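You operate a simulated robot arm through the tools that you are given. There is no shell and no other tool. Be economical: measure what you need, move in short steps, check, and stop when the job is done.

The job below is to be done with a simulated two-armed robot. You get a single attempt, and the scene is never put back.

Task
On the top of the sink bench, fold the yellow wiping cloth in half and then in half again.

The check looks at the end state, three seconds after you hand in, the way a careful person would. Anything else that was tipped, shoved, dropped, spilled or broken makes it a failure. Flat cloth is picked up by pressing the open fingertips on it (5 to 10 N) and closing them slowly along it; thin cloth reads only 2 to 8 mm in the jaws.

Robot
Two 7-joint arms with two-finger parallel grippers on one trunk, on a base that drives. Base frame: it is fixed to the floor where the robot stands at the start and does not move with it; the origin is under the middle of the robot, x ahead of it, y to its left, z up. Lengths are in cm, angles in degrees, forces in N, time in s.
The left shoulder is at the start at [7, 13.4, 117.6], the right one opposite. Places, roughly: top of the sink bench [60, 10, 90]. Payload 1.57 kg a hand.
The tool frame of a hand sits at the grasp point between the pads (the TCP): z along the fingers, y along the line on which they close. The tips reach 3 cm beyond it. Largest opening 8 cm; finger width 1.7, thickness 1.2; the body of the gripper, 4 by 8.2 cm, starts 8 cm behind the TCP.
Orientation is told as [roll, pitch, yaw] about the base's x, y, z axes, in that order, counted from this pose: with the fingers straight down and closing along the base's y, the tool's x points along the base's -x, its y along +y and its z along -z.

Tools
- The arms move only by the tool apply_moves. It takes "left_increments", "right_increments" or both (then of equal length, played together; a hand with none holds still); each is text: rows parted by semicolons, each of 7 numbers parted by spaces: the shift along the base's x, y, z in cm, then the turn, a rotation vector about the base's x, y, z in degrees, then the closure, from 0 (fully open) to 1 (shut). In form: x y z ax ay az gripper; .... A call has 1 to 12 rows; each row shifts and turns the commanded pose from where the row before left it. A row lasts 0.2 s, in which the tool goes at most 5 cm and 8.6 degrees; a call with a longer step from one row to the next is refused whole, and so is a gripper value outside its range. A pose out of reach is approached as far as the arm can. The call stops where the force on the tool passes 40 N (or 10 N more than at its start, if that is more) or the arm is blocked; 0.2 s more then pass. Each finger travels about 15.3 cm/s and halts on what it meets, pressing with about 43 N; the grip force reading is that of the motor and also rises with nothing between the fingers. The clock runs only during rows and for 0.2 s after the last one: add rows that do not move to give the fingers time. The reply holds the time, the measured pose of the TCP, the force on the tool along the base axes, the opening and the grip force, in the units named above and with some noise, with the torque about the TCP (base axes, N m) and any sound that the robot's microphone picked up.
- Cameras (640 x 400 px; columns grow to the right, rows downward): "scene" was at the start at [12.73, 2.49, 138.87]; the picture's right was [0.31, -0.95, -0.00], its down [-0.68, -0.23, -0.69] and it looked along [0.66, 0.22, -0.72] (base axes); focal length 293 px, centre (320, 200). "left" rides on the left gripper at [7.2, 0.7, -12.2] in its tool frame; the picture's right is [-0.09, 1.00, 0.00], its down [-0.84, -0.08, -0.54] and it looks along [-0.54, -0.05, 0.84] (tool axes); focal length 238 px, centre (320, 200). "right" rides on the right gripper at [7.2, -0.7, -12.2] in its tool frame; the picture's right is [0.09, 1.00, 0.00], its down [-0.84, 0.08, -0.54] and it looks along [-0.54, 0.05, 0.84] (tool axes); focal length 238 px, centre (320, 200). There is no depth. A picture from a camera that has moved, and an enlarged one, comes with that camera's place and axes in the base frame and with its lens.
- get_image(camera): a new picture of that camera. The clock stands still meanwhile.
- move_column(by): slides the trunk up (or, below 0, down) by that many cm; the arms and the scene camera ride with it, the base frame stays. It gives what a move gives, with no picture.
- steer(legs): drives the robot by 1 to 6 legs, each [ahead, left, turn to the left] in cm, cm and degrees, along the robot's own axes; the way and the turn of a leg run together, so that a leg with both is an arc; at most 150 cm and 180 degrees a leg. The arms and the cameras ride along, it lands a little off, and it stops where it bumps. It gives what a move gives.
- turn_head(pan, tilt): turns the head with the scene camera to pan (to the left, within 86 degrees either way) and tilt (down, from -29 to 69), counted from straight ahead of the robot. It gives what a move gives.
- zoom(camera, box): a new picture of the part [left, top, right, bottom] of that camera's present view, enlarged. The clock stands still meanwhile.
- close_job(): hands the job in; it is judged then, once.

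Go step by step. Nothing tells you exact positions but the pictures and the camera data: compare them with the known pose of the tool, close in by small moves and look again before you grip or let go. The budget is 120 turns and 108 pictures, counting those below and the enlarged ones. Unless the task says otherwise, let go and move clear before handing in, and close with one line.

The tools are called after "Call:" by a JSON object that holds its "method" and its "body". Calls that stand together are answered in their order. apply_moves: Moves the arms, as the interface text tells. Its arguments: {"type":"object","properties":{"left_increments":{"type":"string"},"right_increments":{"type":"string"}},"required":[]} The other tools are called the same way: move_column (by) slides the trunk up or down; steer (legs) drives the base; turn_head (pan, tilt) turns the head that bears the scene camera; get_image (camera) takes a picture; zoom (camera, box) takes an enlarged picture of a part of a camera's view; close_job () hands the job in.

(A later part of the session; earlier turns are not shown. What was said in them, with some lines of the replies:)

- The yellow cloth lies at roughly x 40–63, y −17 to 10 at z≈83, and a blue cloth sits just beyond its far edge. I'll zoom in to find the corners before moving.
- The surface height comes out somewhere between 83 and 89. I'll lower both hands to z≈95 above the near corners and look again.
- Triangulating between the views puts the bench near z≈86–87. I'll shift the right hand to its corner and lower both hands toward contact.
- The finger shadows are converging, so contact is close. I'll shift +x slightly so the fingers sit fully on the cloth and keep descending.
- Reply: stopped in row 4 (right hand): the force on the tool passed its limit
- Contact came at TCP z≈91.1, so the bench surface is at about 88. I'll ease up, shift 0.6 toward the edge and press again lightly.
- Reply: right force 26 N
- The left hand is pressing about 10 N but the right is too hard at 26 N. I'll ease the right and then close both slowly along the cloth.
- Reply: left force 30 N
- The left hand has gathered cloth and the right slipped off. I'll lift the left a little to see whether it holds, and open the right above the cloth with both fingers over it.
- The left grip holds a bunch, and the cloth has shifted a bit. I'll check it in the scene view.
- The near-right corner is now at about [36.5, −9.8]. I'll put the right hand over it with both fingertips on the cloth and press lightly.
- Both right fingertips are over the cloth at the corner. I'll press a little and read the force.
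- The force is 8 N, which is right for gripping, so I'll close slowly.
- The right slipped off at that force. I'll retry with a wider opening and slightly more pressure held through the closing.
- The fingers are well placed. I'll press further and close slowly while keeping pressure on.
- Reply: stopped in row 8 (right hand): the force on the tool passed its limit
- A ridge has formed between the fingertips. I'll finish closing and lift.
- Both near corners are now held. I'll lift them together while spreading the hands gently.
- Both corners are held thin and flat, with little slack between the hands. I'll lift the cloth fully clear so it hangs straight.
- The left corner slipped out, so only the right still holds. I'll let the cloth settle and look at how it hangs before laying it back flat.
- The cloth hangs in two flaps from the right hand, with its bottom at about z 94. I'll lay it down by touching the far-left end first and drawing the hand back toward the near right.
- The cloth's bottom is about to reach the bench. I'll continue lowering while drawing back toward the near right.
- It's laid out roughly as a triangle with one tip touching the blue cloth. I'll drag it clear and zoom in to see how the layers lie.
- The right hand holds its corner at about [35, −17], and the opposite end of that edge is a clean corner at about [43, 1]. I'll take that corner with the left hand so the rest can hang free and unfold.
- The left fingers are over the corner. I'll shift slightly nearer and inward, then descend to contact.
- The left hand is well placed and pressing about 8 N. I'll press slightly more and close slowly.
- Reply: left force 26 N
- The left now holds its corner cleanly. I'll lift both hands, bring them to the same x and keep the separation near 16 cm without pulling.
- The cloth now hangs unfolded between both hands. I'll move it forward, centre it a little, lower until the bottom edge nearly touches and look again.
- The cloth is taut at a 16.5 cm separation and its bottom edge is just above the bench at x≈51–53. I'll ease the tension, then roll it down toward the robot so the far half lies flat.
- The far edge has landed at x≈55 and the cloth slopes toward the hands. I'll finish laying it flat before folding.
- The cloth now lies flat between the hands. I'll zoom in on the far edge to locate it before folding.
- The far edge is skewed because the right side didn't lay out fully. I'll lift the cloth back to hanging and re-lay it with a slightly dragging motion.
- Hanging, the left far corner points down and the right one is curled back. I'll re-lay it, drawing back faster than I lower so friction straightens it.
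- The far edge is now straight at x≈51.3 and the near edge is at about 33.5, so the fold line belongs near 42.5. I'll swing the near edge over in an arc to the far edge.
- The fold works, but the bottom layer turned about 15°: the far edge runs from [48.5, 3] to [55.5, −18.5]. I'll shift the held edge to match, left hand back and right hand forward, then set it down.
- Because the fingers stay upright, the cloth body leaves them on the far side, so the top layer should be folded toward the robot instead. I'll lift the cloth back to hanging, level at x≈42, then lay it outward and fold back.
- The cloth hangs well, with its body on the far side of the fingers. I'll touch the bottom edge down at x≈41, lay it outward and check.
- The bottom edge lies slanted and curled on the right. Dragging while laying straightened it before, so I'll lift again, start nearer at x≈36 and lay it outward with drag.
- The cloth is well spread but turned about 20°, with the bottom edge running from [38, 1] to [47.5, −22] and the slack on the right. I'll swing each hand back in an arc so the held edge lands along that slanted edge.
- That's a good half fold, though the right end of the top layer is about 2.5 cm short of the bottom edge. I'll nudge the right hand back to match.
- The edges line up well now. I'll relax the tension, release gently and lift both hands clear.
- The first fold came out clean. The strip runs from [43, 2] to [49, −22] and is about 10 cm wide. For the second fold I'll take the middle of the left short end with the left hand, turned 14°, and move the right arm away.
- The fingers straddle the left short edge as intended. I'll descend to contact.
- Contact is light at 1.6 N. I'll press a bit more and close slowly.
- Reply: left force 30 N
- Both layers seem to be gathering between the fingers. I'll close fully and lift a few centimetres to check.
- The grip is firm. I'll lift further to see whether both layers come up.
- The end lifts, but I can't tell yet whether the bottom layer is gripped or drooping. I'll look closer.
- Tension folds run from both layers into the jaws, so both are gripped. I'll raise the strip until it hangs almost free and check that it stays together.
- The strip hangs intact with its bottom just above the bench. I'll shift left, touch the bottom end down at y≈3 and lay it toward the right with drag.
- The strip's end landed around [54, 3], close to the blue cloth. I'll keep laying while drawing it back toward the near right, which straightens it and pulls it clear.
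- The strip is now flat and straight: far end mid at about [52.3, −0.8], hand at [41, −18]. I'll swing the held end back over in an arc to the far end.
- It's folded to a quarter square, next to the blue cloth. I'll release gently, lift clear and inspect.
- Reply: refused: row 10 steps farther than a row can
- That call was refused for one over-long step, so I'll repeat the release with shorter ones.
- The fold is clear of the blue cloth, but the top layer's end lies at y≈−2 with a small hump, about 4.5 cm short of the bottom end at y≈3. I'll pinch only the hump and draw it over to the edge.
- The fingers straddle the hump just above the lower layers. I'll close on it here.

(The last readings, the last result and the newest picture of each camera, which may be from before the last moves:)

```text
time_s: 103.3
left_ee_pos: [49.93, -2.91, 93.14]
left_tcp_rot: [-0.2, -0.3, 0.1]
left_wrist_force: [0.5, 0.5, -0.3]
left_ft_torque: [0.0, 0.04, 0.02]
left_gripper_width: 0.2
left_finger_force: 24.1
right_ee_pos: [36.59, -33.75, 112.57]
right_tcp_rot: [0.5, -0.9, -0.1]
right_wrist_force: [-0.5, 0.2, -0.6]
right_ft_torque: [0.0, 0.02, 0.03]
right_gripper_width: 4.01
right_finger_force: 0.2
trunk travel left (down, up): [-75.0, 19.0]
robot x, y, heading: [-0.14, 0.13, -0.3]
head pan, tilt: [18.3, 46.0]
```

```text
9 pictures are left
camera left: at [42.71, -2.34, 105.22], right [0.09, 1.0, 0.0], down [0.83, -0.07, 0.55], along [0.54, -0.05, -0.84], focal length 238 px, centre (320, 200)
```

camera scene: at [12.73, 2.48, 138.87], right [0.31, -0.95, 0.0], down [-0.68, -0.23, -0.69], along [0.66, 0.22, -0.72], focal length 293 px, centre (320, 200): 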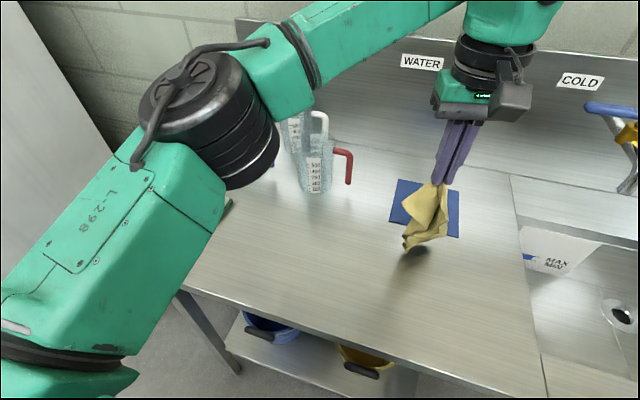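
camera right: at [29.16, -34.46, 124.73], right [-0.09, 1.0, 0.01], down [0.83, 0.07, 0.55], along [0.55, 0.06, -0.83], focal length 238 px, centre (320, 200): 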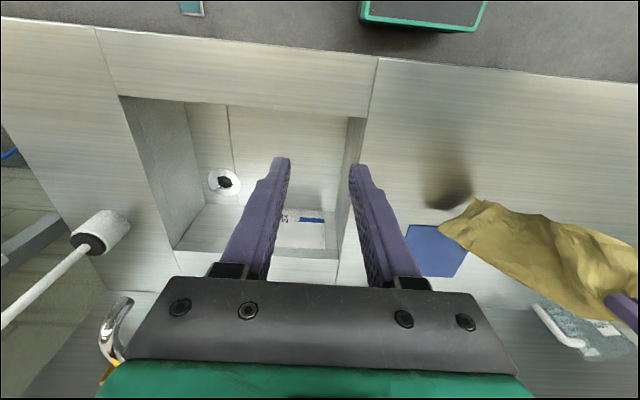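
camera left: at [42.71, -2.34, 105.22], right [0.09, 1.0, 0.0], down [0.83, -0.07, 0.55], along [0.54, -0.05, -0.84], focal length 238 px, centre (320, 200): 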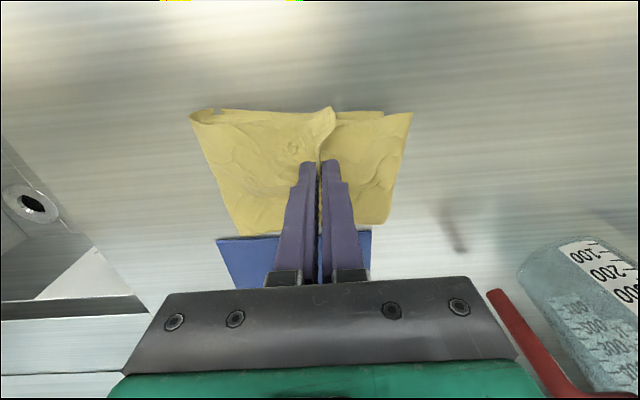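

The hump is pinched. I'll lift a little, carry it about 4 cm toward the bottom end and look.

Call:
{"method": "apply_moves", "body": {"left_increments": "0 0.3 1 0 0 0 1;0 0.7 0.8 0 0 0 1;0 0.8 0.3 0 0 0 1;0 0.8 0 0 0 0 1;0 0.8 -0.7 0 0 0 1;0 0.6 -0.8 0 0 0 1;0 0 -0.6 0 0 0 1;0 0 0 0 0 0 1"}}

Call:
{"method": "get_image", "body": {"camera": "left"}}

```text
time_s: 105.1
left_ee_pos: [49.99, 1.12, 92.96]
left_tcp_rot: [-0.3, -0.2, 0.1]
left_wrist_force: [-0.5, 0.4, -0.3]
left_ft_torque: [0.02, -0.03, -0.01]
left_gripper_width: 0.22
left_finger_force: 23.4
right_ee_pos: [36.57, -33.82, 112.68]
right_tcp_rot: [0.4, -0.8, -0.1]
right_wrist_force: [0.2, 0.9, -0.1]
right_ft_torque: [0.01, 0.01, -0.03]
right_gripper_width: 4.01
right_finger_force: 0.0
trunk travel left (down, up): [-75.0, 19.0]
robot x, y, heading: [0.33, 0.26, 0.1]
head pan, tilt: [18.3, 46.0]
```

```text
8 pictures are left
camera left: at [42.72, 1.76, 105.14], right [0.09, 1.0, 0.0], down [0.83, -0.07, 0.55], along [0.54, -0.05, -0.84], focal length 238 px, centre (320, 200)
```

left: 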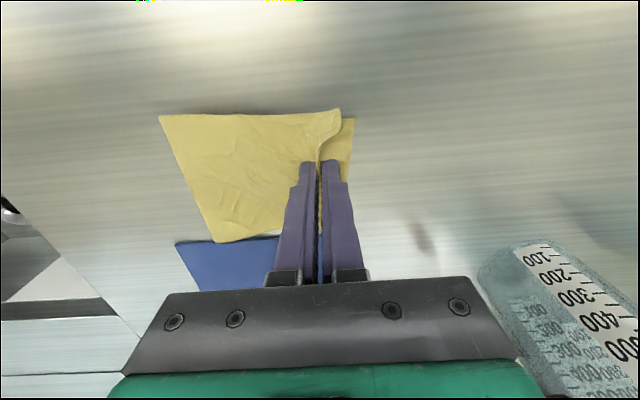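

The top layer is now flat and nearly flush with the bottom end. I'll nudge it 0.5 cm more, lower, release and lift clear.

Call:
{"method": "apply_moves", "body": {"left_increments": "0 0.5 -0.5 0 0 0 1;0 0 -0.6 0 0 0 1;0 0 0 0 0 0 0.95;0 0 0 0 0 0 0.9;0 0 0 0 0 0 0.84;0 0 0 0 0 0 0.78;0 0 1 0 0 0 0.78;0 0 2 0 0 0 0.78;0 0 3 0 0 0 0.78;-0.5 1 3 0 0 0 0.78;-1 3 2 0 0 0 0.78;-1 4 1 0 0 0 0.78"}}

Call:
{"method": "zoom", "body": {"camera": "scene", "box": [350, 170, 480, 290]}}

```text
time_s: 107.7
left_ee_pos: [47.32, 9.7, 104.01]
left_tcp_rot: [-0.3, -0.4, 0.0]
left_wrist_force: [0.4, 0.8, -0.4]
left_ft_torque: [-0.02, -0.02, 0.01]
left_gripper_width: 1.77
left_finger_force: 0.1
right_ee_pos: [36.36, -33.57, 112.76]
right_tcp_rot: [0.4, -0.9, -0.1]
right_wrist_force: [0.1, 0.6, 0.7]
right_ft_torque: [-0.05, 0.01, 0.02]
right_gripper_width: 4.0
right_finger_force: 0.1
trunk travel left (down, up): [-75.0, 19.0]
robot x, y, heading: [0.11, 0.16, -0.1]
head pan, tilt: [18.3, 46.0]
```

```text
3.33 times, centred on (415, 230) of scene
camera zoom: at [12.64, 2.72, 138.88], right [0.31, -0.95, 0.0], down [-0.68, -0.23, -0.69], along [0.66, 0.22, -0.72], focal length 978 px, centre (3, 100)
```

zoom: 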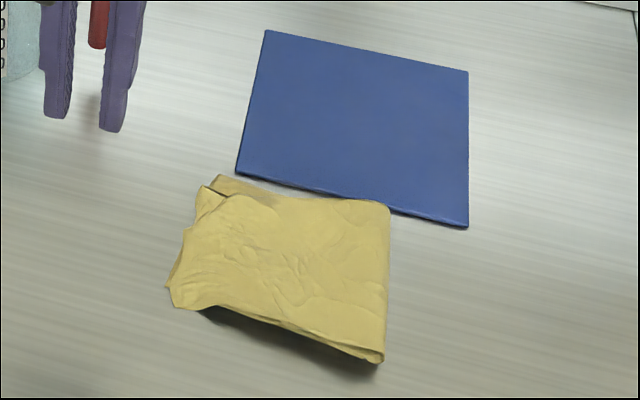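

The cloth is folded twice into a neat quarter, the blue cloth and other objects are where they were, and both hands are clear.

Call:
{"method": "get_image", "body": {"camera": "scene"}}

Call:
{"method": "close_job", "body": {}}

```text
6 pictures are left
camera scene: at [12.64, 2.72, 138.88], right [0.31, -0.95, 0.0], down [-0.68, -0.23, -0.69], along [0.66, 0.22, -0.72], focal length 293 px, centre (320, 200)
```

scene: 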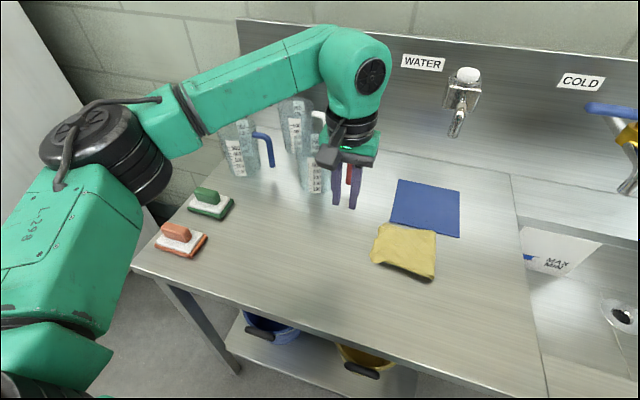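

```text
The job is handed in.
```

The yellow cloth is folded in half twice on the bench top, with the layers within about 1 cm of flush at the open end; nothing else appears to have moved, and I've handed the job in.
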